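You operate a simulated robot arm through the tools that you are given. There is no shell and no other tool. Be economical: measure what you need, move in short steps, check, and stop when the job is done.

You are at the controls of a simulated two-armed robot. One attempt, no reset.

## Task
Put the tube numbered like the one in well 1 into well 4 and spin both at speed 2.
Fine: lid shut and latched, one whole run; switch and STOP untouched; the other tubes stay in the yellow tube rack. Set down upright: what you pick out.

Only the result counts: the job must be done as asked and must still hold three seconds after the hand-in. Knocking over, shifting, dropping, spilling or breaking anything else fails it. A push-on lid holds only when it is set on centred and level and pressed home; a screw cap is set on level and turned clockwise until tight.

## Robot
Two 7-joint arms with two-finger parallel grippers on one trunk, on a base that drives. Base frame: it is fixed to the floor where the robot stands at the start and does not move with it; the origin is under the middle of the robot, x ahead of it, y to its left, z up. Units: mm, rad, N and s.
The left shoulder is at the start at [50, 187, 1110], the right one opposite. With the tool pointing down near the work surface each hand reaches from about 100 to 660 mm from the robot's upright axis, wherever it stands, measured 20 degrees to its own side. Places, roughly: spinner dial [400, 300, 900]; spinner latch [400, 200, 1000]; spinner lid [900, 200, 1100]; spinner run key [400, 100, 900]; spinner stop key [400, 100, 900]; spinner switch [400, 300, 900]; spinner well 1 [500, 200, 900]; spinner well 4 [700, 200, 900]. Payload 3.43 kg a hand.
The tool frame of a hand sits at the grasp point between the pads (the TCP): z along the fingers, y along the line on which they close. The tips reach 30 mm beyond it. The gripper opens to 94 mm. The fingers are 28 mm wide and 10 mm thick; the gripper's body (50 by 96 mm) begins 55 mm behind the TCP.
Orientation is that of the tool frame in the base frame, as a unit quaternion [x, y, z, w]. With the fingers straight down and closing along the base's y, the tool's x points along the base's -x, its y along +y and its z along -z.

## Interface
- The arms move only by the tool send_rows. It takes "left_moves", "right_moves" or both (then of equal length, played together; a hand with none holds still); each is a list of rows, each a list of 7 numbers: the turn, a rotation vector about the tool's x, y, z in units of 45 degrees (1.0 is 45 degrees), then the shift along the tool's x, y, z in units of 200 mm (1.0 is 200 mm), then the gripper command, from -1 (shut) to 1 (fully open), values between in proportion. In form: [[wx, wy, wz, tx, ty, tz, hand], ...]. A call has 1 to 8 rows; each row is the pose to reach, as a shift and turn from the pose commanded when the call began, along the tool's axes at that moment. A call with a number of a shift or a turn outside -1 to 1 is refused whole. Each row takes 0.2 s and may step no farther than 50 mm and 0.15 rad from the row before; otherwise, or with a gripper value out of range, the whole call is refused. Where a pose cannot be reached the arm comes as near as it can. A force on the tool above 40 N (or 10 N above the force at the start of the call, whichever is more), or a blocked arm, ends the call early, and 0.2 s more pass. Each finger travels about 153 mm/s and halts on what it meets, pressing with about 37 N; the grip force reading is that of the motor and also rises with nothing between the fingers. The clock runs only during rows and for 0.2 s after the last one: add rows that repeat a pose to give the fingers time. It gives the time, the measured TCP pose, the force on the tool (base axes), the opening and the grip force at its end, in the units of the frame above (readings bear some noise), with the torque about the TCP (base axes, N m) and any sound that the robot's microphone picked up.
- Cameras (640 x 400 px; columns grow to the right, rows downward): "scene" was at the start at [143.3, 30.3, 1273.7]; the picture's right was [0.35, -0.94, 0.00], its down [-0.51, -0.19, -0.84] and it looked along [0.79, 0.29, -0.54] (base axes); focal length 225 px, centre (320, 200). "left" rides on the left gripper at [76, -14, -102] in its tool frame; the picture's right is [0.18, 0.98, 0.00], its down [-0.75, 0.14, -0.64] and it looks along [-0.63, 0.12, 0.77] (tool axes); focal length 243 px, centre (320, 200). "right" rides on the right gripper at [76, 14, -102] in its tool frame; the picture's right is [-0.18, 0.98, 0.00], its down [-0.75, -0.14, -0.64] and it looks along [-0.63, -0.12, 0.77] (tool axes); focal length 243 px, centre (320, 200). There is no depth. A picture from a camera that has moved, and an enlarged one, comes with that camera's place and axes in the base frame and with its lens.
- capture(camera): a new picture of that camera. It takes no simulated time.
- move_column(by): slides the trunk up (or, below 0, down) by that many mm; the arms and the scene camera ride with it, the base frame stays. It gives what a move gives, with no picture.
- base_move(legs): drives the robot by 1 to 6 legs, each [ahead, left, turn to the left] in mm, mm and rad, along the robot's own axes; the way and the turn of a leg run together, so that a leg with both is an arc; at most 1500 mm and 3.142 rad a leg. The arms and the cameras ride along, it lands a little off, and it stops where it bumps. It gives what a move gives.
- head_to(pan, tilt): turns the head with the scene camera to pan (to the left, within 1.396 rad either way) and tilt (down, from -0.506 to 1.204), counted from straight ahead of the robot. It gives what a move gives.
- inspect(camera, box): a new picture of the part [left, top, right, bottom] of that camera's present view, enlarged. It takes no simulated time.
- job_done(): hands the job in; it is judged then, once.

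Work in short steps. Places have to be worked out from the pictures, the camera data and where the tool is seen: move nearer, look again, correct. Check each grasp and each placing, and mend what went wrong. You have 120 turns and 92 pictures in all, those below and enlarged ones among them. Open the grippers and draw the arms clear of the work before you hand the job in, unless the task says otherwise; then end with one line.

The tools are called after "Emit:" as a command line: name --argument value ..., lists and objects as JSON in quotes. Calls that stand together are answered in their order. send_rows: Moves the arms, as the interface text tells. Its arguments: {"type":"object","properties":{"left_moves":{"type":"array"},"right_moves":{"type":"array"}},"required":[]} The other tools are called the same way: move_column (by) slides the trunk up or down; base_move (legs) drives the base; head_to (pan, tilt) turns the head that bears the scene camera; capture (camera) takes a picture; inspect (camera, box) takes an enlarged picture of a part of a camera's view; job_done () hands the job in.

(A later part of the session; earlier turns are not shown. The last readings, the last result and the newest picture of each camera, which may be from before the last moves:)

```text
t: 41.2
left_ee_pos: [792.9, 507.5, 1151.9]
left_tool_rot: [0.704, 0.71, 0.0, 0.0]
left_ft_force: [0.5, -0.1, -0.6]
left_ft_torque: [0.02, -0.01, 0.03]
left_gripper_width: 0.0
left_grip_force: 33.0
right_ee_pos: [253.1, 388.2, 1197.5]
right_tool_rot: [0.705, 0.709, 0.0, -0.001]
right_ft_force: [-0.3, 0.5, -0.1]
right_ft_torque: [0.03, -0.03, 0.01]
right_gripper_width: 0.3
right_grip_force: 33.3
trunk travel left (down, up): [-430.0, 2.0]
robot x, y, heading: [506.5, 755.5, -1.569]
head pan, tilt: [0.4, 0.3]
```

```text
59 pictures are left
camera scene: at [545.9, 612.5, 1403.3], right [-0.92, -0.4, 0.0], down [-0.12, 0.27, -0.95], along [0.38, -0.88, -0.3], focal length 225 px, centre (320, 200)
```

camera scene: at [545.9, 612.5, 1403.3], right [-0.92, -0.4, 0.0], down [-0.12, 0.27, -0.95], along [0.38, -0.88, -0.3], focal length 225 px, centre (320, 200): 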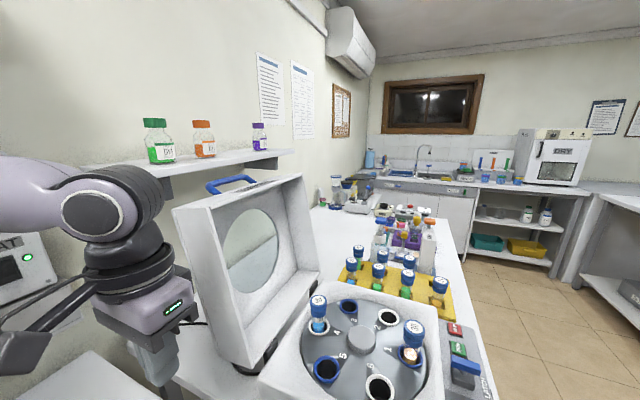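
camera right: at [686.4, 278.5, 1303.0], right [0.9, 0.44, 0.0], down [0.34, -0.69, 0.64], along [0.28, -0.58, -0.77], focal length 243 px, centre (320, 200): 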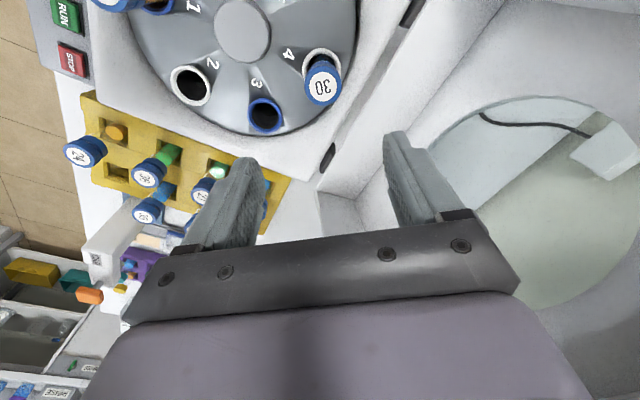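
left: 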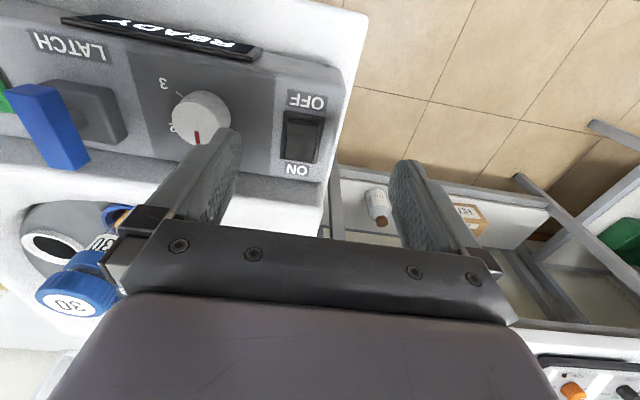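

The base can get no closer, but the left arm reaches from here. A shelf hangs close behind the handle, so I tilt the left tool 45° forward and use its camera for an end-on look at lid, handle and shelf.

Emit:
send_rows --left_moves '[[0, -0.16, 0, 0.02, 0.07, -0.12, -1], [0, -0.33, 0, 0.04, 0.14, -0.24, -1], [0, -0.5, 0, 0.06, 0.21, -0.36, -1], [0, -0.67, 0, 0.08, 0.28, -0.48, -1], [0, -0.84, 0, 0.1, 0.35, -0.6, -1], [0, -1, 0, 0.115, 0.435, -0.74, -1], [0, -1, 0, 0.115, 0.435, -0.74, -1]]'

Emit:
capture --camera "left"

```text
t: 42.8
left_ee_pos: [880.2, 530.3, 1301.7]
left_tool_rot: [0.65, 0.656, -0.27, 0.272]
left_ft_force: [0.4, -0.5, -0.2]
left_ft_torque: [0.02, 0.0, -0.01]
left_gripper_width: 0.0
left_grip_force: 32.8
right_ee_pos: [252.5, 388.9, 1198.4]
right_tool_rot: [0.705, 0.709, 0.0, -0.001]
right_ft_force: [0.0, 0.7, 0.2]
right_ft_torque: [0.01, 0.0, 0.02]
right_gripper_width: 0.0
right_grip_force: 33.5
trunk travel left (down, up): [-430.0, 2.0]
robot x, y, heading: [510.2, 759.2, -1.565]
head pan, tilt: [0.4, 0.3]
```

```text
58 pictures are left
camera left: at [864.1, 656.7, 1319.4], right [0.98, 0.14, -0.13], down [0.14, -0.08, 0.99], along [0.13, -0.99, -0.1], focal length 243 px, centre (320, 200)
```

left: 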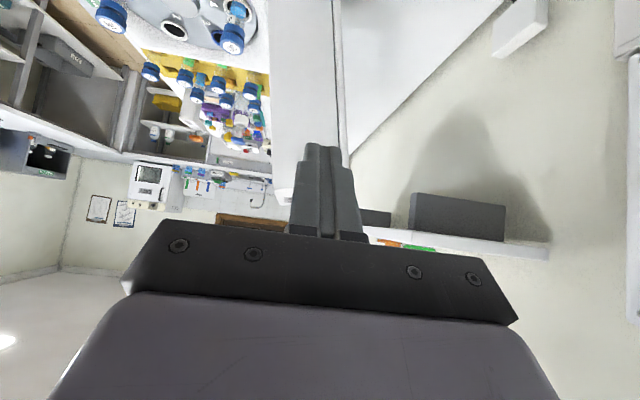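

The gripper hides the handle here, so I shift the hand to -x and up for a clear line to the handle and shelf.

Emit:
send_rows --left_moves '[[0, 0, 0, -0.1, -0.15, -0.1, -1], [0, 0, 0, -0.2, -0.3, -0.2, -1], [0, 0, 0, -0.283, -0.45, -0.283, -1], [0, 0, 0, -0.283, -0.45, -0.283, -1]]'

Emit:
capture --camera "left"

Emit:
head_to --pan 0.7 --tilt 0.3

Emit:
capture --camera "scene"

```text
t: 43.8
left_ee_pos: [789.2, 530.1, 1380.8]
left_tool_rot: [0.651, 0.656, -0.27, 0.271]
left_ft_force: [0.9, 0.1, -0.9]
left_ft_torque: [0.02, 0.0, 0.0]
left_gripper_width: 0.1
left_grip_force: 32.9
right_ee_pos: [253.1, 388.4, 1198.7]
right_tool_rot: [0.705, 0.709, 0.0, -0.001]
right_ft_force: [0.9, 0.4, 0.4]
right_ft_torque: [-0.02, 0.03, 0.0]
right_gripper_width: 0.0
right_grip_force: 32.9
trunk travel left (down, up): [-430.0, 2.0]
robot x, y, heading: [506.9, 756.1, -1.563]
head pan, tilt: [0.4, 0.3]
```

```text
57 pictures are left
camera left: at [773.5, 655.8, 1400.0], right [0.98, 0.14, -0.13], down [0.14, -0.08, 0.99], along [0.13, -0.99, -0.1], focal length 243 px, centre (320, 200)
```

left: 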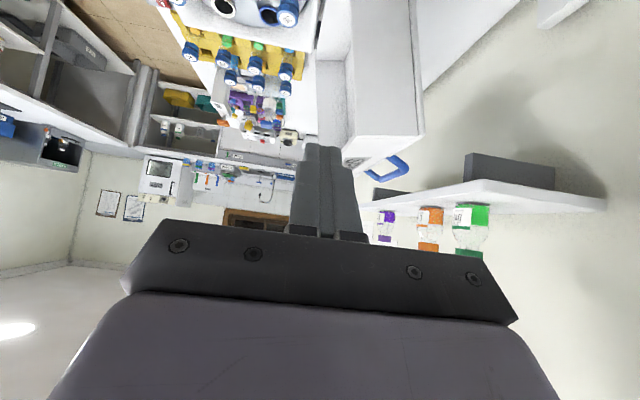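

```text
t: 44.6
left_ee_pos: [788.5, 528.4, 1381.2]
left_tool_rot: [0.65, 0.656, -0.27, 0.272]
left_ft_force: [0.2, -0.3, 1.0]
left_ft_torque: [0.0, 0.02, -0.01]
left_gripper_width: 0.2
left_grip_force: 33.4
right_ee_pos: [252.0, 386.7, 1198.0]
right_tool_rot: [0.706, 0.709, 0.001, -0.001]
right_ft_force: [0.9, 0.7, 0.3]
right_ft_torque: [0.02, -0.02, 0.02]
right_gripper_width: 0.0
right_grip_force: 33.3
trunk travel left (down, up): [-430.0, 2.0]
robot x, y, heading: [504.8, 757.9, -1.561]
head pan, tilt: [0.7, 0.3]
```

```text
56 pictures are left
camera scene: at [569.7, 627.3, 1403.3], right [-0.76, -0.65, 0.0], down [-0.19, 0.23, -0.96], along [0.62, -0.73, -0.3], focal length 225 px, centre (320, 200)
```

scene: 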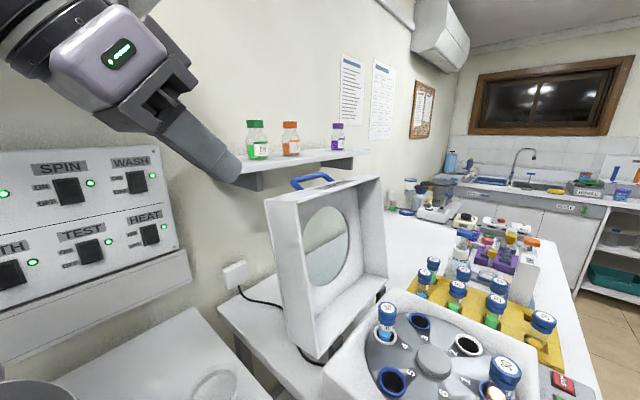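

Both views now show handle and shelf; I enlarge them.

Emit:
inspect --camera "left" --box '[340, 100, 500, 230]'

Emit:
inspect --camera "scene" --box '[230, 110, 400, 230]'

```text
3.08 times, centred on (420, 165) of left
camera zoom: at [773.2, 655.9, 1399.9], right [0.98, 0.14, -0.13], down [0.14, -0.08, 0.99], along [0.13, -0.99, -0.1], focal length 746 px, centre (12, 308)
```

zoom: 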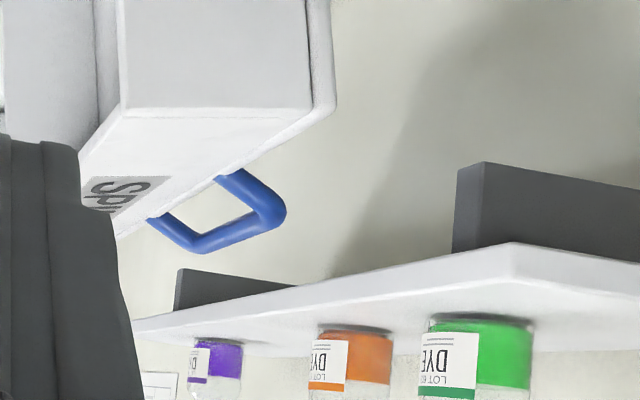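

```text
3.33 times, centred on (315, 170) of scene
camera zoom: at [569.7, 627.3, 1403.3], right [-0.76, -0.65, 0.0], down [-0.19, 0.23, -0.96], along [0.62, -0.73, -0.3], focal length 750 px, centre (337, 300)
```

zoom: 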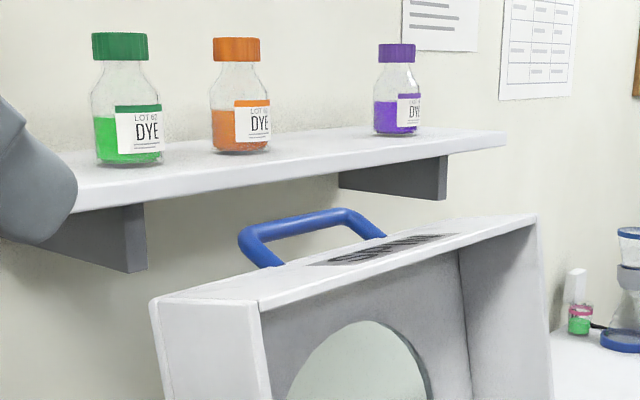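

Triangulation agrees nicely: handle bar at x≈962, z≈1288, y 151–272, while the shelf front is at about x≥1040. I bring the left hand, leaning 20° away from the shelf and opened 30 mm, to a point short of the bar.

Emit:
send_rows --left_moves '[[-0.05, 0, 0.05, -0.1, 0.11, 0.12, -0.36], [-0.1, 0, 0.1, -0.2, 0.22, 0.24, -0.36], [-0.16, 0, 0.16, -0.31, 0.33, 0.37, -0.36], [-0.21, 0, 0.21, -0.42, 0.44, 0.5, -0.36], [-0.27, 0, 0.27, -0.53, 0.55, 0.64, -0.36], [-0.314, 0, 0.314, -0.635, 0.65, 0.764, -0.36], [-0.314, 0, 0.314, -0.735, 0.755, 0.884, -0.36], [-0.314, 0, 0.314, -0.735, 0.755, 0.884, -0.36]]'

Emit:
capture --camera "left"

Emit:
capture --camera "scene"

```text
t: 46.4
left_ee_pos: [942.3, 303.9, 1361.8]
left_tool_rot: [0.688, 0.599, -0.152, 0.381]
left_ft_force: [-0.3, -0.4, 0.2]
left_ft_torque: [0.0, 0.0, 0.0]
left_gripper_width: 30.1
left_grip_force: 0.0
right_ee_pos: [253.1, 388.4, 1197.8]
right_tool_rot: [0.705, 0.709, 0.001, -0.002]
right_ft_force: [0.2, 0.1, -0.2]
right_ft_torque: [-0.02, 0.02, -0.03]
right_gripper_width: 0.2
right_grip_force: 33.2
trunk travel left (down, up): [-430.0, 2.0]
robot x, y, heading: [505.2, 758.5, -1.56]
head pan, tilt: [0.7, 0.3]
```

```text
53 pictures are left
camera left: at [920.8, 429.2, 1373.6], right [0.97, 0.14, 0.21], down [-0.21, -0.08, 0.98], along [0.15, -0.99, -0.05], focal length 243 px, centre (320, 200)
```

left: 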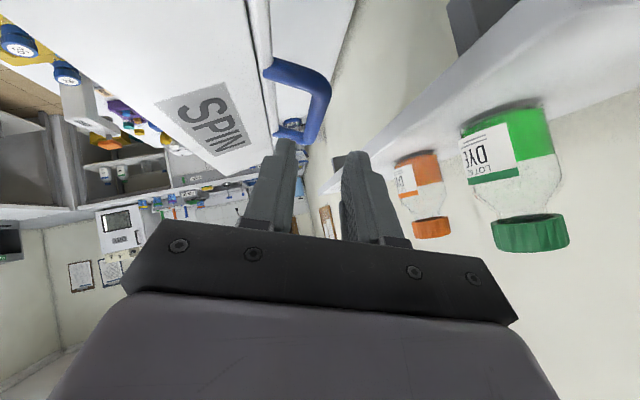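

```text
52 pictures are left
camera scene: at [569.4, 627.8, 1403.4], right [-0.76, -0.65, 0.0], down [-0.19, 0.22, -0.96], along [0.62, -0.73, -0.3], focal length 225 px, centre (320, 200)
```

scene: 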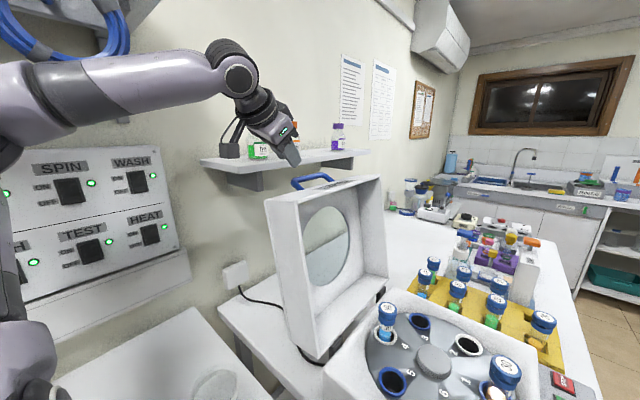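

Prediction and picture of the bar agree. I align sideways and advance most of the way, then check before straddling the bar.

Emit:
send_rows --left_moves '[[0, 0, 0, -0.062, -0.036, 0.1, -0.36], [0, 0, 0, -0.062, -0.036, 0.22, -0.36], [0, 0, 0, -0.062, -0.036, 0.36, -0.36], [0, 0, 0, -0.062, -0.036, 0.36, -0.36]]'

Emit:
inspect --camera "left" --box '[220, 40, 420, 240]'

Emit:
inspect --camera "scene" --box '[200, 80, 380, 220]'

```text
t: 47.4
left_ee_pos: [951.8, 243.8, 1317.3]
left_tool_rot: [0.688, 0.599, -0.152, 0.381]
left_ft_force: [0.4, -0.1, 0.3]
left_ft_torque: [-0.02, 0.01, 0.03]
left_gripper_width: 30.3
left_grip_force: 0.0
right_ee_pos: [251.9, 387.0, 1198.3]
right_tool_rot: [0.706, 0.709, 0.001, -0.001]
right_ft_force: [-0.2, -0.5, -0.4]
right_ft_torque: [0.0, 0.02, -0.04]
right_gripper_width: 0.0
right_grip_force: 32.7
trunk travel left (down, up): [-430.0, 2.0]
robot x, y, heading: [508.9, 758.8, -1.565]
head pan, tilt: [0.7, 0.3]
```

```text
2.00 times, centred on (320, 140) of left
camera zoom: at [928.8, 369.5, 1330.7], right [0.97, 0.14, 0.21], down [-0.2, -0.08, 0.98], along [0.15, -0.99, -0.05], focal length 485 px, centre (320, 320)
```

zoom: 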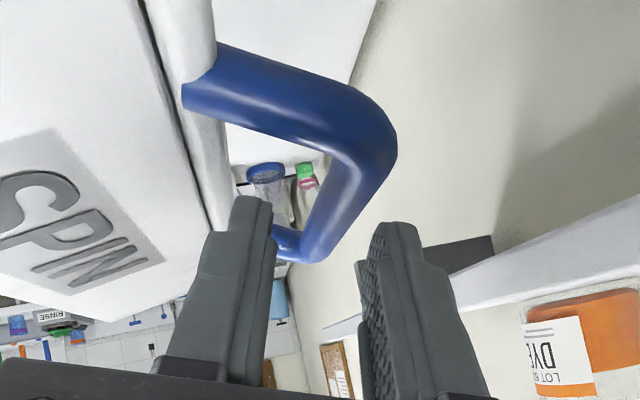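

```text
2.86 times, centred on (290, 150) of scene
camera zoom: at [569.6, 627.8, 1403.4], right [-0.76, -0.65, 0.0], down [-0.19, 0.22, -0.96], along [0.62, -0.73, -0.3], focal length 643 px, centre (406, 343)
```

zoom: 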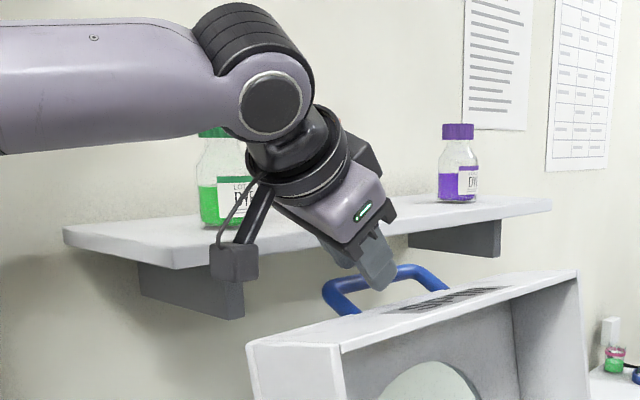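

The bar passes midway between the fingers. I advance the last 35 mm and close on the bar.

Emit:
send_rows --left_moves '[[0, 0, 0, 0, 0, 0.06, -0.36], [0, 0, 0, 0, 0, 0.12, -0.36], [0, 0, 0, 0, 0, 0.17, -0.36], [0, 0, 0, 0, 0, 0.17, -0.36], [0, 0, 0, 0, 0, 0.17, -1], [0, 0, 0, 0, 0, 0.17, -1]]'

Emit:
inspect --camera "left" --box '[220, 40, 420, 240]'

```text
t: 48.8
left_ee_pos: [959.7, 219.6, 1296.4]
left_tool_rot: [0.686, 0.599, -0.152, 0.383]
left_ft_force: [8.4, -6.2, 12.1]
left_ft_torque: [0.16, -0.12, -0.08]
left_gripper_width: 19.1
left_grip_force: 45.3
right_ee_pos: [253.2, 388.1, 1199.2]
right_tool_rot: [0.705, 0.709, -0.001, -0.001]
right_ft_force: [-0.3, 0.2, 0.8]
right_ft_torque: [-0.02, 0.03, 0.01]
right_gripper_width: 0.0
right_grip_force: 32.7
trunk travel left (down, up): [-430.0, 2.0]
robot x, y, heading: [507.2, 755.5, -1.569]
head pan, tilt: [0.7, 0.3]
```

```text
2.00 times, centred on (320, 140) of left
camera zoom: at [938.5, 345.3, 1309.3], right [0.97, 0.14, 0.21], down [-0.21, -0.07, 0.98], along [0.15, -0.99, -0.04], focal length 485 px, centre (320, 320)
```

zoom: 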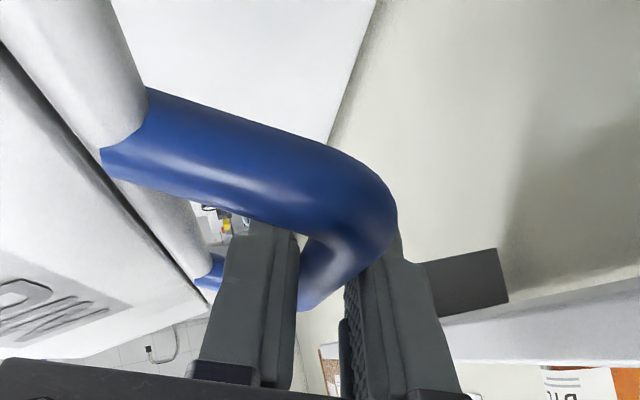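

The bar is held (19 mm). I start closing gently: about 8° of arc round the hinge estimated at (788, z 950), then check forces.

Emit:
send_rows --left_moves '[[0, 0, 0, -0.033, -0.047, -0.033, -1], [0, 0, 0, -0.066, -0.094, -0.067, -1], [0, 0, 0, -0.097, -0.144, -0.099, -1], [0, 0, 0, -0.127, -0.194, -0.13, -1], [0, 0, 0, -0.127, -0.194, -0.13, -1]]'

Emit:
capture --camera "scene"

```text
t: 50.0
left_ee_pos: [911.6, 219.4, 1318.5]
left_tool_rot: [0.686, 0.599, -0.152, 0.383]
left_ft_force: [8.9, -7.2, 19.9]
left_ft_torque: [0.38, -0.17, -0.04]
left_gripper_width: 19.0
left_grip_force: 44.4
right_ee_pos: [252.4, 388.7, 1198.5]
right_tool_rot: [0.705, 0.709, 0.001, -0.001]
right_ft_force: [0.5, -0.7, -0.3]
right_ft_torque: [-0.01, 0.01, 0.0]
right_gripper_width: 0.0
right_grip_force: 33.2
trunk travel left (down, up): [-430.0, 2.0]
robot x, y, heading: [507.0, 755.8, -1.571]
head pan, tilt: [0.7, 0.3]
```

```text
48 pictures are left
camera scene: at [569.9, 627.9, 1403.5], right [-0.76, -0.65, 0.0], down [-0.19, 0.22, -0.96], along [0.62, -0.73, -0.3], focal length 225 px, centre (320, 200)
```

scene: 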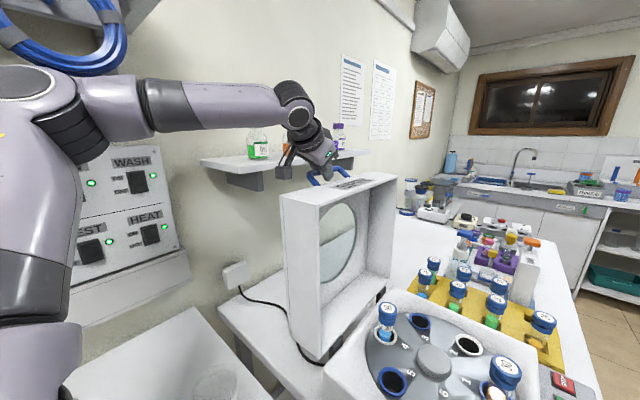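

The lid swings up cleanly; the tool is being pushed up a little, so I continue the arc about 3 mm higher with a slightly revised hinge (782, 958).

Emit:
send_rows --left_moves '[[0, 0, 0, -0.069, -0.095, -0.07, -1], [0, 0, 0, -0.123, -0.203, -0.125, -1], [0, 0, 0, -0.17, -0.317, -0.174, -1], [0, 0, 0, -0.211, -0.435, -0.216, -1], [0, 0, 0, -0.211, -0.435, -0.216, -1]]'

```text
t: 51.2
left_ee_pos: [807.5, 219.4, 1338.6]
left_tool_rot: [0.689, 0.6, -0.15, 0.377]
left_ft_force: [0.5, 2.5, -10.6]
left_ft_torque: [0.0, 0.11, 0.01]
left_gripper_width: 19.1
left_grip_force: 45.1
right_ee_pos: [253.1, 388.0, 1198.4]
right_tool_rot: [0.705, 0.709, 0.0, -0.001]
right_ft_force: [0.2, -0.5, 0.0]
right_ft_torque: [-0.01, -0.02, 0.0]
right_gripper_width: 0.4
right_grip_force: 32.5
trunk travel left (down, up): [-430.0, 2.0]
robot x, y, heading: [508.1, 755.1, -1.568]
head pan, tilt: [0.7, 0.3]
```

The lid is now just past upright, and the data fit a hinge at (790, 955), radius 376. I continue the arc to about 107°.

Emit:
send_rows --left_moves '[[0, 0, 0, -0.018, -0.175, -0.02, -1], [0, 0, 0, -0.048, -0.333, -0.052, -1], [0, 0, 0, -0.069, -0.494, -0.075, -1], [0, 0, 0, -0.079, -0.657, -0.086, -1], [0, 0, 0, -0.079, -0.657, -0.086, -1]]'

Emit:
capture --camera "scene"

```text
t: 52.2
left_ee_pos: [710.7, 225.4, 1320.8]
left_tool_rot: [0.685, 0.595, -0.163, 0.387]
left_ft_force: [-2.2, -6.5, 11.9]
left_ft_torque: [1.4, 0.1, -0.29]
left_gripper_width: 19.1
left_grip_force: 44.3
left hand out of reach, approached as far as the arm can: row 3, 4, 5
right_ee_pos: [252.6, 388.0, 1198.1]
right_tool_rot: [0.705, 0.709, 0.002, 0.0]
right_ft_force: [-0.5, -1.1, 1.1]
right_ft_torque: [0.02, 0.03, 0.0]
right_gripper_width: 0.0
right_grip_force: 32.7
trunk travel left (down, up): [-430.0, 2.0]
robot x, y, heading: [504.1, 759.3, -1.567]
head pan, tilt: [0.7, 0.3]
stopped in row 5 (left hand): the force on the tool passed its limit at 43 N (the readings are from after the stop); the commanded pose is now the measured one
```

```text
47 pictures are left
camera scene: at [569.6, 626.7, 1403.1], right [-0.76, -0.65, 0.0], down [-0.19, 0.23, -0.96], along [0.62, -0.73, -0.3], focal length 225 px, centre (320, 200)
```

scene: 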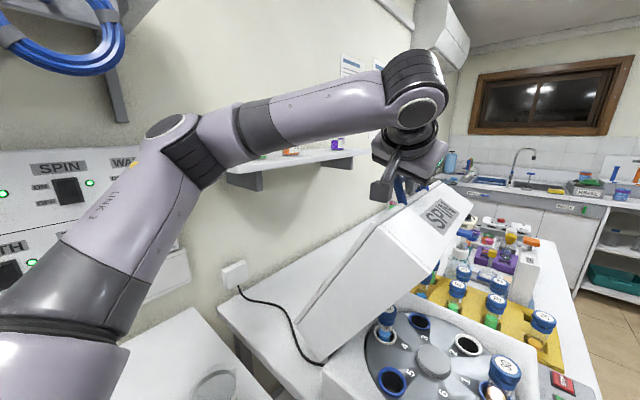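

The lid is past balance and held, but the arm reports the leaning pose out of reach. I turn the tool back toward upright about the bar (taking out the 20° lean) to regain reach.

Emit:
send_rows --left_moves '[[0.1, 0, -0.107, 0, 0, 0, -1], [0.2, 0, -0.214, 0, 0, 0, -1], [0.306, 0, -0.322, 0, 0, 0, -1], [0.306, 0, -0.322, 0, 0, 0, -1]]'

```text
t: 52.8
left_ee_pos: [724.3, 225.1, 1323.0]
left_tool_rot: [0.668, 0.623, -0.209, 0.349]
left_ft_force: [12.3, 2.2, 8.6]
left_ft_torque: [-0.21, -4.5, -0.12]
left_gripper_width: 19.2
left_grip_force: 45.0
right_ee_pos: [253.7, 387.8, 1197.9]
right_tool_rot: [0.705, 0.71, 0.001, 0.0]
right_ft_force: [0.3, -0.1, 0.3]
right_ft_torque: [0.01, -0.01, -0.03]
right_gripper_width: 0.1
right_grip_force: 33.2
trunk travel left (down, up): [-430.0, 2.0]
robot x, y, heading: [505.4, 754.1, -1.564]
head pan, tilt: [0.7, 0.3]
stopped in row 2 (left hand): the force on the tool passed its limit at 45 N (the readings are from after the stop); the commanded pose is now the measured one
```

The twist met a torque, most likely a fingertip touching the lid edge because the bar slid deep between the pads. I loosen to a 25 mm cage, so the front finger still holds the lid, and back off 8 mm along the fingers.

Emit:
send_rows --left_moves '[[0, 0, 0, 0, 0, 0, -0.47], [0, 0, 0, 0, 0, -0.02, -0.47], [0, 0, 0, 0, 0, -0.04, -0.47], [0, 0, 0, 0, 0, -0.04, -0.47]]'

Emit:
capture --camera "left"

Emit:
inspect --camera "scene" --box '[300, 120, 500, 280]'

```text
t: 53.8
left_ee_pos: [723.5, 225.1, 1323.3]
left_tool_rot: [0.666, 0.627, -0.208, 0.346]
left_ft_force: [12.3, -18.2, -5.5]
left_ft_torque: [-1.02, -4.02, 1.65]
left_gripper_width: 19.2
left_grip_force: 0.1
right_ee_pos: [254.4, 383.1, 1197.3]
right_tool_rot: [0.705, 0.709, 0.002, -0.002]
right_ft_force: [0.2, -0.3, -0.5]
right_ft_torque: [0.03, -0.02, 0.01]
right_gripper_width: 0.0
right_grip_force: 32.9
trunk travel left (down, up): [-430.0, 2.0]
robot x, y, heading: [506.1, 755.8, -1.566]
head pan, tilt: [0.7, 0.3]
```

```text
46 pictures are left
camera left: at [702.9, 352.4, 1336.3], right [0.99, 0.15, 0.07], down [-0.06, -0.05, 1.0], along [0.15, -0.99, -0.04], focal length 243 px, centre (320, 200)
```

left: 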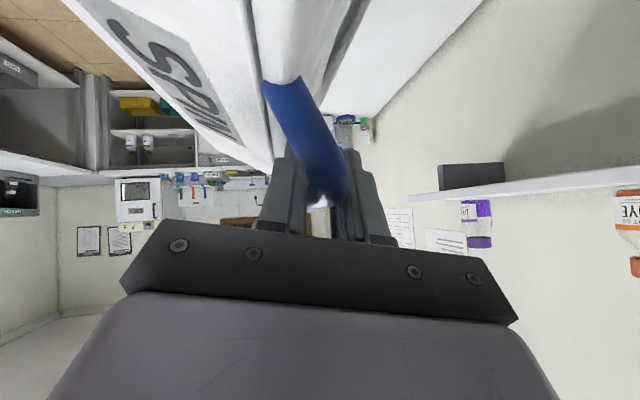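

```text
2.50 times, centred on (400, 200) of scene
camera zoom: at [571.5, 622.6, 1402.6], right [-0.76, -0.65, 0.0], down [-0.19, 0.23, -0.95], along [0.62, -0.73, -0.3], focal length 563 px, centre (120, 200)
```

zoom: 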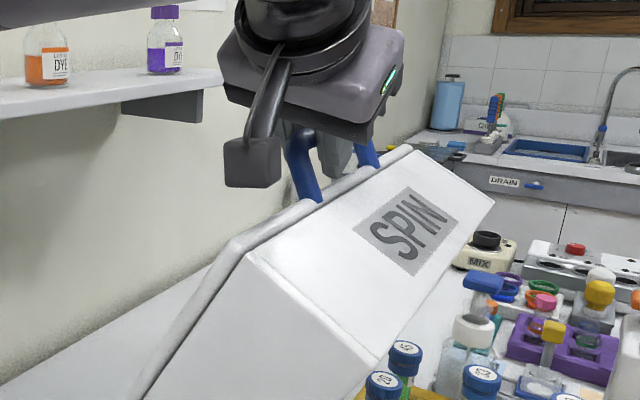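

The fingers did not open and the torque remains, so the front finger is wedged against the lid edge. I turn the tool back by 10° to free it and then back off along the fingers.

Emit:
send_rows --left_moves '[[-0.08, 0, 0.08, 0, 0, 0.04, -0.6], [-0.16, 0, 0.16, 0, 0, 0.04, -0.5], [-0.16, 0, 0.16, 0, 0, 0.03, -0.47], [-0.16, 0, 0.16, 0, 0, 0.01, -0.47], [-0.16, 0, 0.16, 0, 0, -0.02, -0.47], [-0.16, 0, 0.16, 0, 0, -0.02, -0.47]]'

Emit:
inspect --camera "left" --box '[220, 60, 420, 260]'

```text
t: 55.2
left_ee_pos: [719.5, 234.4, 1329.4]
left_tool_rot: [0.683, 0.595, -0.149, 0.397]
left_ft_force: [1.0, -0.4, 0.5]
left_ft_torque: [0.0, -0.04, -0.02]
left_gripper_width: 25.0
left_grip_force: 0.0
right_ee_pos: [252.4, 387.2, 1198.5]
right_tool_rot: [0.705, 0.709, 0.001, -0.001]
right_ft_force: [0.0, -0.1, 0.1]
right_ft_torque: [0.01, 0.06, -0.05]
right_gripper_width: 0.0
right_grip_force: 33.6
trunk travel left (down, up): [-430.0, 2.0]
robot x, y, heading: [510.2, 760.5, -1.565]
head pan, tilt: [0.7, 0.3]
```

```text
2.00 times, centred on (320, 160) of left
camera zoom: at [696.3, 360.4, 1338.9], right [0.96, 0.15, 0.23], down [-0.23, -0.06, 0.97], along [0.16, -0.99, -0.02], focal length 485 px, centre (320, 280)
```

zoom: 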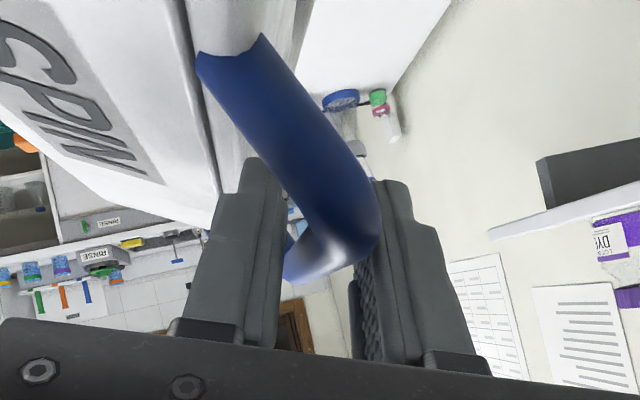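

The forces are now zero, and the lid stays where it is on its own friction. I can let go and push it down instead; I withdraw along the fingers.

Emit:
send_rows --left_moves '[[0, 0, 0, 0, 0, -0.1, -0.47], [0, 0, 0, 0, 0, -0.25, -0.47], [0, 0, 0, 0, 0, -0.45, -0.47], [0, 0, 0, 0, 0, -0.45, -1]]'

Emit:
capture --camera "scene"

```text
t: 56.2
left_ee_pos: [707.3, 295.1, 1385.2]
left_tool_rot: [0.683, 0.595, -0.149, 0.397]
left_ft_force: [0.9, 0.4, -0.1]
left_ft_torque: [0.02, -0.01, -0.02]
left_gripper_width: 0.1
left_grip_force: 33.2
left hand out of reach, approached as far as the arm can: row 2, 3, 4
right_ee_pos: [252.7, 387.1, 1197.9]
right_tool_rot: [0.706, 0.709, 0.001, -0.001]
right_ft_force: [0.5, -0.1, -0.1]
right_ft_torque: [0.01, 0.01, 0.0]
right_gripper_width: 0.0
right_grip_force: 33.3
trunk travel left (down, up): [-430.0, 2.0]
robot x, y, heading: [505.4, 756.6, -1.566]
head pan, tilt: [0.7, 0.3]
```

```text
43 pictures are left
camera scene: at [569.7, 626.3, 1403.3], right [-0.76, -0.65, 0.0], down [-0.19, 0.23, -0.96], along [0.62, -0.73, -0.3], focal length 225 px, centre (320, 200)
```

scene: 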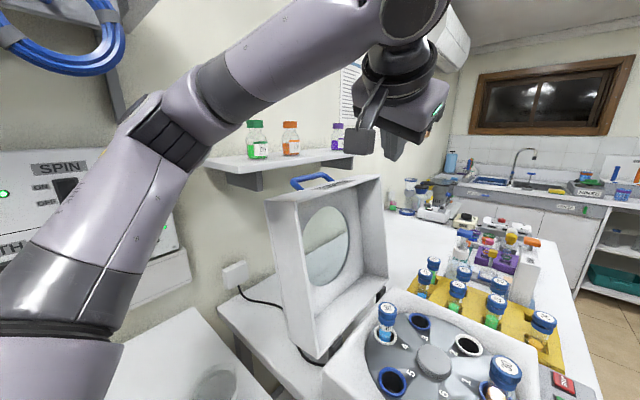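

The lid swung back open by itself, so it must be pushed all the way. A cleaner way is to push on its outer face with the closed left fingers held horizontally (pointing -y) at its left side, below the shelf, following the arc. I back off the base 120 mm and take out the lean.

Emit:
base_move --legs '[[-120, 0, 0]]'

Emit:
send_rows --left_moves '[[0.1, 0, -0.107, 0, 0, 0, -1], [0.2, 0, -0.214, 0, 0, 0, -1], [0.306, 0, -0.32, 0, 0, 0, -1], [0.306, 0, -0.32, 0, 0, 0, -1]]'

Emit:
send_rows --left_moves '[[0, -0.16, 0, 0, 0, -0.1, -1], [0, -0.33, 0, 0, 0, -0.1, -1], [0, -0.5, 0, 0, 0, -0.1, -1], [0, -0.67, 0, 0, 0, -0.1, -1], [0, -0.84, 0, 0, 0, -0.1, -1], [0, -1, 0, 0, 0, -0.1, -1], [0, -1, 0, 0, 0, -0.1, -1]]'

Emit:
capture --camera "scene"

```text
t: 57.4
left_ee_pos: [707.2, 415.0, 1386.0]
left_tool_rot: [0.683, 0.594, -0.151, 0.397]
left_ft_force: [0.4, 0.8, 0.0]
left_ft_torque: [-0.04, 0.0, 0.0]
left_gripper_width: 0.0
left_grip_force: 33.0
right_ee_pos: [251.7, 507.6, 1198.4]
right_tool_rot: [0.705, 0.709, 0.001, -0.001]
right_ft_force: [-0.2, 0.0, 0.1]
right_ft_torque: [-0.02, 0.01, 0.05]
right_gripper_width: 0.0
right_grip_force: 33.2
trunk travel left (down, up): [-430.0, 2.0]
robot x, y, heading: [506.1, 874.2, -1.563]
head pan, tilt: [0.7, 0.3]
```

```text
t: 58.4
left_ee_pos: [705.4, 413.3, 1385.2]
left_tool_rot: [0.645, 0.653, -0.269, 0.291]
left_ft_force: [-0.3, 0.1, -0.2]
left_ft_torque: [0.02, 0.0, 0.03]
left_gripper_width: 0.3
left_grip_force: 33.1
right_ee_pos: [251.5, 506.2, 1198.6]
right_tool_rot: [0.705, 0.709, 0.001, -0.001]
right_ft_force: [0.2, 0.3, -0.8]
right_ft_torque: [-0.02, 0.0, 0.04]
right_gripper_width: 0.0
right_grip_force: 32.6
trunk travel left (down, up): [-430.0, 2.0]
robot x, y, heading: [508.3, 876.0, -1.561]
head pan, tilt: [0.7, 0.3]
```

```text
t: 60.0
left_ee_pos: [705.5, 428.5, 1398.9]
left_tool_rot: [0.493, 0.493, -0.496, 0.518]
left_ft_force: [0.4, 0.4, -0.4]
left_ft_torque: [-0.01, 0.02, -0.01]
left_gripper_width: 0.1
left_grip_force: 32.8
right_ee_pos: [250.8, 507.6, 1198.0]
right_tool_rot: [0.706, 0.709, 0.001, 0.0]
right_ft_force: [0.2, 0.4, -0.7]
right_ft_torque: [-0.01, 0.02, -0.01]
right_gripper_width: 0.0
right_grip_force: 32.6
trunk travel left (down, up): [-430.0, 2.0]
robot x, y, heading: [508.9, 875.4, -1.562]
head pan, tilt: [0.7, 0.3]
```

```text
42 pictures are left
camera scene: at [568.7, 745.2, 1403.4], right [-0.76, -0.65, 0.0], down [-0.19, 0.22, -0.96], along [0.62, -0.73, -0.3], focal length 225 px, centre (320, 200)
```

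scene: 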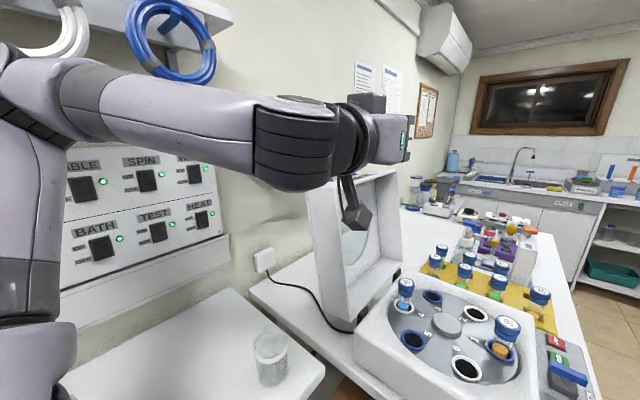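

The hand now points horizontally toward -y. I route it round the lid's left side: out to x≈895 first, staying clear of lid and shelf.

Emit:
send_rows --left_moves '[[0, 0, 0, 0, 0.1, -0.15, -1], [0, 0, 0, 0, 0.34, -0.2, -1], [0, 0, 0, 0, 0.58, -0.2, -1], [0, 0, 0, 0, 0.8, -0.2, -1], [0, 0, 0, 0, 1.0, -0.2, -1], [0, 0, 0, 0.2, 1.0, -0.2, -1]]'

Emit:
send_rows --left_moves '[[0, 0, 0, 0.2, 0.1, 0, -1], [0, 0, 0, 0.4, 0.22, 0, -1], [0, 0, 0, 0.6, 0.25, 0, -1], [0, 0, 0, 0.745, 0.25, 0, -1], [0, 0, 0, 0.745, 0.25, 0, -1]]'

Emit:
capture --camera "scene"

Emit:
capture --camera "left"

```text
t: 61.4
left_ee_pos: [905.7, 469.9, 1364.1]
left_tool_rot: [0.494, 0.491, -0.495, 0.519]
left_ft_force: [-0.6, -0.5, 0.2]
left_ft_torque: [0.01, 0.03, -0.01]
left_gripper_width: 0.0
left_grip_force: 32.8
right_ee_pos: [251.5, 506.4, 1197.9]
right_tool_rot: [0.706, 0.709, 0.001, -0.001]
right_ft_force: [-0.7, -0.2, -0.2]
right_ft_torque: [-0.01, -0.01, 0.01]
right_gripper_width: 0.0
right_grip_force: 32.6
trunk travel left (down, up): [-430.0, 2.0]
robot x, y, heading: [506.7, 875.3, -1.564]
head pan, tilt: [0.7, 0.3]
```

```text
t: 62.6
left_ee_pos: [959.6, 467.9, 1214.0]
left_tool_rot: [0.494, 0.492, -0.495, 0.518]
left_ft_force: [0.1, 0.1, -0.2]
left_ft_torque: [0.02, 0.0, 0.02]
left_gripper_width: 0.0
left_grip_force: 32.9
right_ee_pos: [251.7, 505.9, 1198.9]
right_tool_rot: [0.706, 0.709, 0.001, -0.001]
right_ft_force: [-1.0, -0.1, -0.2]
right_ft_torque: [0.0, -0.03, 0.01]
right_gripper_width: 0.0
right_grip_force: 33.1
trunk travel left (down, up): [-430.0, 2.0]
robot x, y, heading: [507.9, 876.8, -1.563]
head pan, tilt: [0.7, 0.3]
```

```text
41 pictures are left
camera scene: at [568.7, 745.0, 1403.3], right [-0.76, -0.65, 0.0], down [-0.19, 0.23, -0.96], along [0.62, -0.73, -0.3], focal length 225 px, centre (320, 200)
```

scene: 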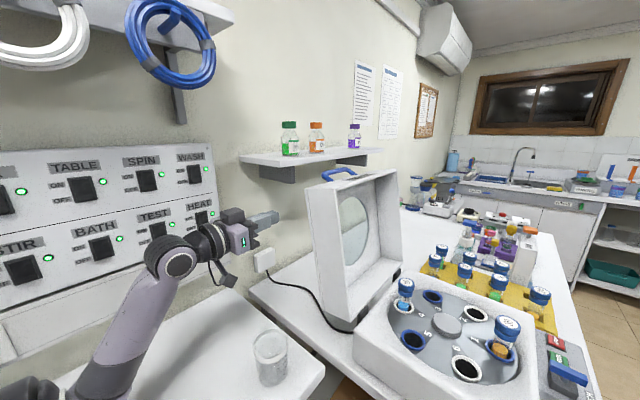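

```text
40 pictures are left
camera left: at [945.3, 568.5, 1136.0], right [0.99, 0.02, -0.16], down [0.11, 0.67, 0.74], along [0.12, -0.75, 0.66], focal length 243 px, centre (320, 200)
```

left: 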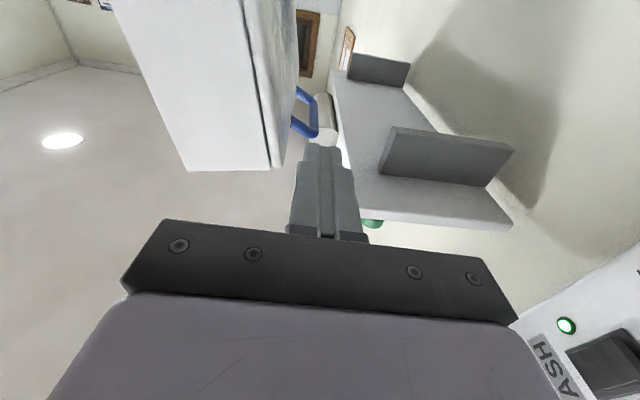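

From below, the fingers line up just behind the lid's outer face with about 24 mm to spare. I advance in -y so the fingers lie behind its left part.

Emit:
send_rows --left_moves '[[0, 0, 0, 0, 0, 0.2, -1], [0, 0, 0, 0, 0, 0.4, -1], [0, 0, 0, 0, 0, 0.6, -1], [0, 0, 0, 0, 0, 0.715, -1], [0, 0, 0, 0, 0, 0.715, -1]]'

Emit:
capture --camera "left"

```text
t: 63.8
left_ee_pos: [963.0, 326.0, 1219.8]
left_tool_rot: [0.493, 0.492, -0.495, 0.519]
left_ft_force: [-0.2, -0.6, -0.9]
left_ft_torque: [-0.04, -0.02, 0.03]
left_gripper_width: 0.0
left_grip_force: 33.0
right_ee_pos: [251.3, 505.9, 1197.6]
right_tool_rot: [0.705, 0.709, 0.001, -0.001]
right_ft_force: [0.2, 0.7, 0.9]
right_ft_torque: [0.04, -0.02, 0.0]
right_gripper_width: 0.0
right_grip_force: 32.8
trunk travel left (down, up): [-430.0, 2.0]
robot x, y, heading: [508.1, 874.3, -1.565]
head pan, tilt: [0.7, 0.3]
```

```text
39 pictures are left
camera left: at [947.9, 425.7, 1140.8], right [0.99, 0.02, -0.16], down [0.11, 0.67, 0.74], along [0.12, -0.75, 0.66], focal length 243 px, centre (320, 200)
```

left: 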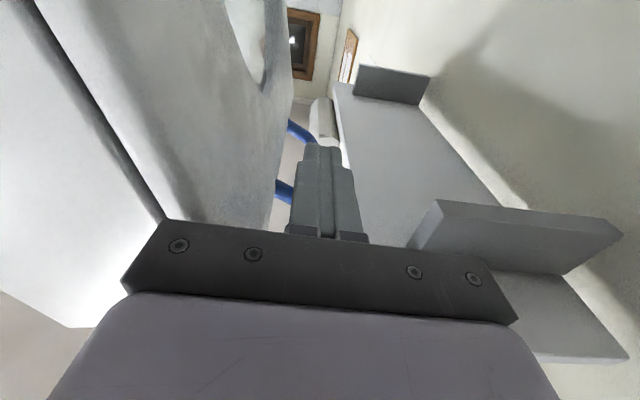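

The closed fingers lie behind the lid's outer face, left of the handle. I push along an arc of radius 303 about the hinge, up to just past upright.

Emit:
send_rows --left_moves '[[0, 0, 0, 0.007, -0.115, -0.002, -1], [0, 0, 0, -0.063, -0.248, -0.004, -1], [0, 0, 0, -0.124, -0.395, -0.006, -1], [0, 0, 0, -0.168, -0.547, -0.008, -1], [0, 0, 0, -0.196, -0.703, -0.01, -1], [0, 0, 0, -0.196, -0.703, -0.01, -1]]'

Emit:
capture --camera "scene"

```text
t: 65.2
left_ee_pos: [820.9, 325.4, 1255.2]
left_tool_rot: [0.493, 0.493, -0.495, 0.519]
left_ft_force: [1.9, 0.3, 0.0]
left_ft_torque: [0.01, -0.04, -0.07]
left_gripper_width: 0.1
left_grip_force: 33.2
right_ee_pos: [251.4, 506.0, 1198.7]
right_tool_rot: [0.705, 0.709, 0.0, 0.0]
right_ft_force: [0.2, -0.2, 0.7]
right_ft_torque: [0.02, 0.03, 0.03]
right_gripper_width: 0.0
right_grip_force: 33.2
trunk travel left (down, up): [-430.0, 2.0]
robot x, y, heading: [507.6, 875.8, -1.565]
head pan, tilt: [0.7, 0.3]
```

```text
38 pictures are left
camera scene: at [569.2, 745.1, 1403.3], right [-0.76, -0.65, 0.0], down [-0.19, 0.22, -0.96], along [0.62, -0.73, -0.3], focal length 225 px, centre (320, 200)
```

scene: 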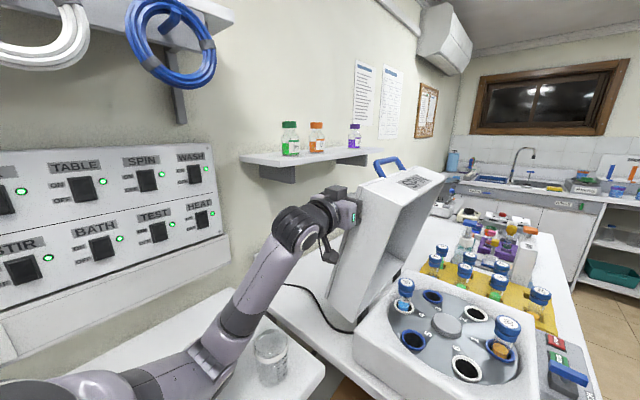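

The lid follows with only 2 N. I carry on along the arc to α≈114° (lid about 54° rotated).

Emit:
send_rows --left_moves '[[0, 0, 0, -0.012, -0.159, -0.003, -1], [0, 0, 0, -0.007, -0.317, -0.007, -1], [0, 0, 0, 0.014, -0.474, -0.011, -1], [0, 0, 0, 0.052, -0.628, -0.015, -1], [0, 0, 0, 0.105, -0.777, -0.02, -1], [0, 0, 0, 0.105, -0.777, -0.02, -1]]'

Emit:
capture --camera "scene"

```text
t: 66.6
left_ee_pos: [666.8, 325.3, 1229.9]
left_tool_rot: [0.494, 0.492, -0.496, 0.518]
left_ft_force: [0.4, 0.4, -0.1]
left_ft_torque: [0.01, 0.0, -0.01]
left_gripper_width: 0.0
left_grip_force: 33.2
right_ee_pos: [252.6, 506.1, 1197.4]
right_tool_rot: [0.706, 0.709, 0.001, -0.001]
right_ft_force: [0.3, -0.9, 0.5]
right_ft_torque: [-0.01, -0.02, 0.0]
right_gripper_width: 0.0
right_grip_force: 32.7
trunk travel left (down, up): [-430.0, 2.0]
robot x, y, heading: [508.4, 875.4, -1.567]
head pan, tilt: [0.7, 0.3]
```

```text
37 pictures are left
camera scene: at [569.0, 745.1, 1403.3], right [-0.76, -0.65, 0.0], down [-0.19, 0.22, -0.96], along [0.62, -0.73, -0.3], focal length 225 px, centre (320, 200)
```

scene: 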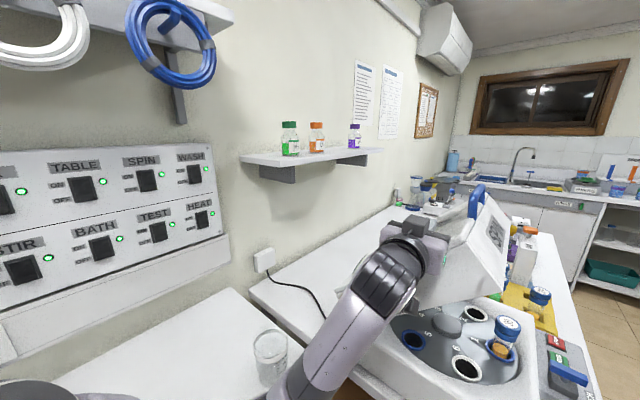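

The lid keeps moving down with practically no load. I follow the arc on to α≈144°.

Emit:
send_rows --left_moves '[[0, 0, 0, 0.068, -0.143, -0.005, -1], [0, 0, 0, 0.152, -0.278, -0.01, -1], [0, 0, 0, 0.248, -0.403, -0.016, -1], [0, 0, 0, 0.358, -0.518, -0.021, -1], [0, 0, 0, 0.479, -0.62, -0.027, -1], [0, 0, 0, 0.479, -0.62, -0.027, -1]]'

Emit:
capture --camera "scene"

```text
t: 67.5
left_ee_pos: [595.8, 324.8, 1186.9]
left_tool_rot: [0.488, 0.483, -0.49, 0.537]
left_ft_force: [3.0, 15.5, -3.3]
left_ft_torque: [0.33, -0.25, -0.93]
left_gripper_width: 0.1
left_grip_force: 32.5
right_ee_pos: [252.6, 507.8, 1199.0]
right_tool_rot: [0.705, 0.709, 0.0, 0.0]
right_ft_force: [-0.3, 0.1, -0.5]
right_ft_torque: [-0.01, -0.01, 0.05]
right_gripper_width: 0.1
right_grip_force: 32.4
trunk travel left (down, up): [-430.0, 2.0]
robot x, y, heading: [505.5, 876.1, -1.562]
head pan, tilt: [0.7, 0.3]
stopped in row 4 (left hand): the force on the tool passed its limit at 49 N (the readings are from after the stop); the commanded pose is now the measured one
```

```text
36 pictures are left
camera scene: at [569.7, 746.9, 1403.4], right [-0.76, -0.65, 0.0], down [-0.19, 0.22, -0.96], along [0.62, -0.73, -0.3], focal length 225 px, centre (320, 200)
```

scene: 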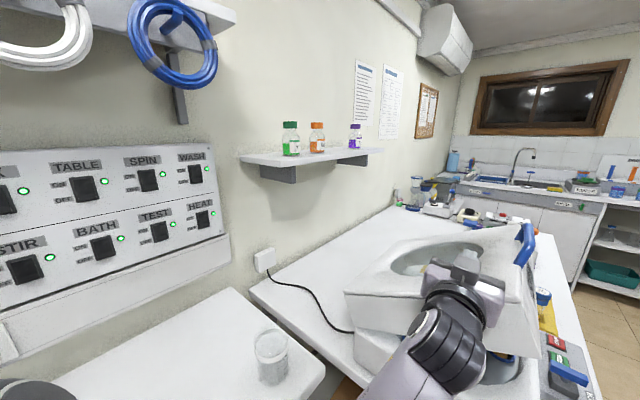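

The push met 49 N, with a sideways component. I zoom in to see what touches.

Emit:
inspect --camera "scene" --box '[330, 210, 570, 400]'

Emit:
capture --camera "left"

```text
2.11 times, centred on (450, 305) of scene
camera zoom: at [569.7, 746.9, 1403.4], right [-0.76, -0.65, 0.0], down [-0.19, 0.22, -0.96], along [0.62, -0.73, -0.3], focal length 474 px, centre (46, -21)
```

zoom: 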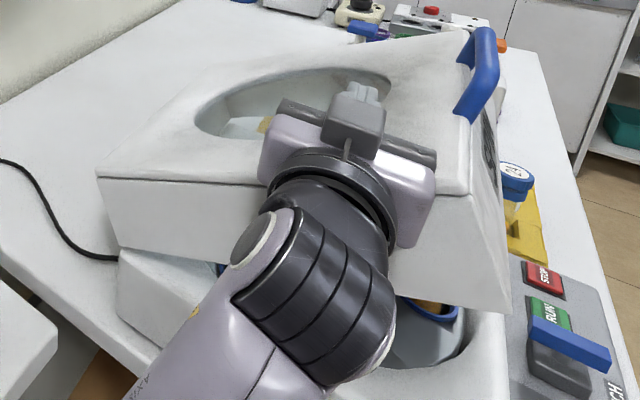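

```text
34 pictures are left
camera left: at [580.4, 421.6, 1104.5], right [0.99, 0.03, -0.13], down [0.08, 0.69, 0.72], along [0.12, -0.72, 0.68], focal length 243 px, centre (320, 200)
```

left: 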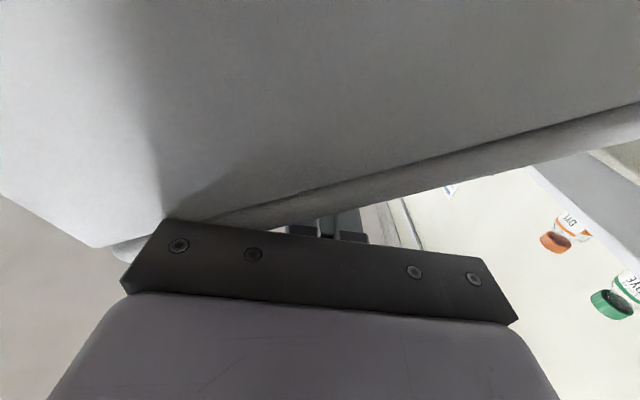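

The lid is about 70° round; the gripper body's lower corner seems to touch the lid's left edge. I shift the hand 28 mm out in +y, level it, and continue the arc.

Emit:
send_rows --left_moves '[[0, 0.03, 0, -0.02, 0, -0.07, -1], [0, 0.07, 0, -0.02, 0, -0.14, -1], [0, 0.07, 0, -0.02, 0, -0.14, -1]]'

```text
t: 68.5
left_ee_pos: [614.8, 342.2, 1203.6]
left_tool_rot: [0.492, 0.477, -0.463, 0.562]
left_ft_force: [0.1, 0.5, 0.4]
left_ft_torque: [0.01, 0.02, 0.02]
left_gripper_width: 0.0
left_grip_force: 32.9
right_ee_pos: [251.9, 506.4, 1198.2]
right_tool_rot: [0.706, 0.709, 0.002, -0.001]
right_ft_force: [-0.1, 0.2, 1.0]
right_ft_torque: [0.01, -0.04, 0.0]
right_gripper_width: 0.0
right_grip_force: 33.4
trunk travel left (down, up): [-430.0, 2.0]
robot x, y, heading: [508.4, 876.8, -1.567]
head pan, tilt: [0.7, 0.3]
stopped in row 3 (left hand): the arm was blocked; the commanded pose is now the measured one
```

The arm was blocked after shifting; I look at the present state.

Emit:
capture --camera "scene"

```text
33 pictures are left
camera scene: at [568.8, 745.1, 1403.3], right [-0.76, -0.65, 0.0], down [-0.19, 0.22, -0.96], along [0.62, -0.73, -0.3], focal length 225 px, centre (320, 200)
```

scene: 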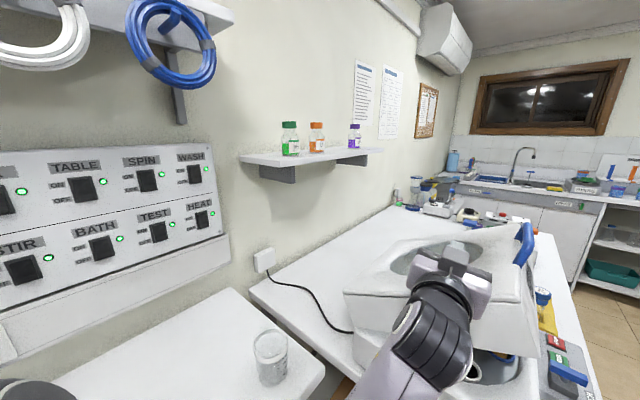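

The lid rests at roughly 20–25° open and the hand is unloaded. I withdraw the hand up and out in +y to see whether the lid stays.

Emit:
send_rows --left_moves '[[0, 0, 0, -0.1, 0, -0.1, -1], [0, 0, 0, -0.2, 0, -0.25, -1], [0, 0, 0, -0.3, 0, -0.45, -1], [0, 0, 0, -0.4, 0, -0.6, -1], [0, 0, 0, -0.4, 0, -0.6, -1]]'

Emit:
capture --camera "scene"

```text
t: 69.3
left_ee_pos: [632.9, 406.3, 1256.8]
left_tool_rot: [0.487, 0.435, -0.412, 0.636]
left_ft_force: [0.2, 0.1, 0.6]
left_ft_torque: [0.01, -0.01, -0.01]
left_gripper_width: 0.1
left_grip_force: 33.3
right_ee_pos: [252.4, 506.5, 1198.5]
right_tool_rot: [0.705, 0.709, 0.002, -0.001]
right_ft_force: [-0.2, 0.4, -0.6]
right_ft_torque: [0.01, 0.01, 0.02]
right_gripper_width: 0.0
right_grip_force: 32.9
trunk travel left (down, up): [-430.0, 2.0]
robot x, y, heading: [510.0, 872.5, -1.565]
head pan, tilt: [0.7, 0.3]
stopped in row 3 (left hand): the arm was blocked; the commanded pose is now the measured one
```

```text
32 pictures are left
camera scene: at [568.8, 745.2, 1403.3], right [-0.76, -0.65, 0.0], down [-0.19, 0.22, -0.96], along [0.62, -0.73, -0.3], focal length 225 px, centre (320, 200)
```

scene: 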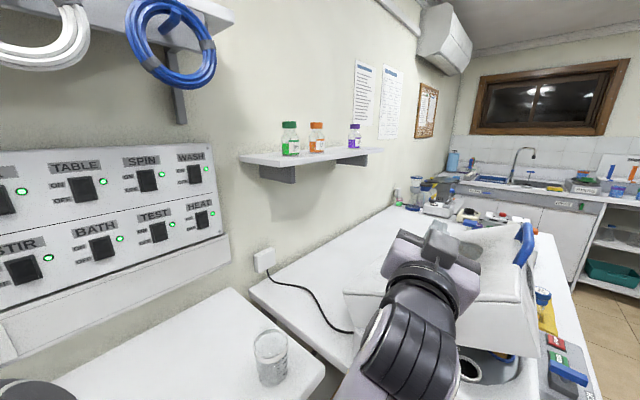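

The lid stays put without support. The arm itself is cramped (elbow near the body), so I move the hand toward +x and up to relax it.

Emit:
send_rows --left_moves '[[0, 0, 0, -0.1, 0.15, 0, -1], [0, 0, 0, -0.2, 0.3, 0, -1], [0, 0, 0, -0.3, 0.45, -0.05, -1], [0, 0, 0, -0.4, 0.6, -0.1, -1], [0, 0, 0, -0.4, 0.6, -0.1, -1]]'

Emit:
capture --camera "scene"

```text
t: 70.5
left_ee_pos: [724.9, 456.5, 1359.4]
left_tool_rot: [0.486, 0.436, -0.406, 0.639]
left_ft_force: [-0.2, -1.1, 0.6]
left_ft_torque: [-0.01, -0.01, -0.03]
left_gripper_width: 0.0
left_grip_force: 32.8
right_ee_pos: [252.3, 506.0, 1197.9]
right_tool_rot: [0.705, 0.709, 0.002, -0.001]
right_ft_force: [0.2, 0.3, 0.3]
right_ft_torque: [-0.02, 0.01, 0.02]
right_gripper_width: 0.1
right_grip_force: 33.2
trunk travel left (down, up): [-430.0, 2.0]
robot x, y, heading: [505.0, 872.7, -1.566]
head pan, tilt: [0.7, 0.3]
```

```text
31 pictures are left
camera scene: at [568.8, 745.1, 1403.3], right [-0.76, -0.65, 0.0], down [-0.19, 0.23, -0.96], along [0.62, -0.73, -0.3], focal length 225 px, centre (320, 200)
```

scene: 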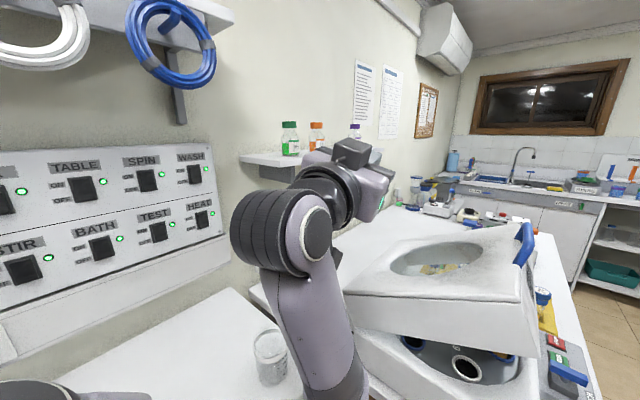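

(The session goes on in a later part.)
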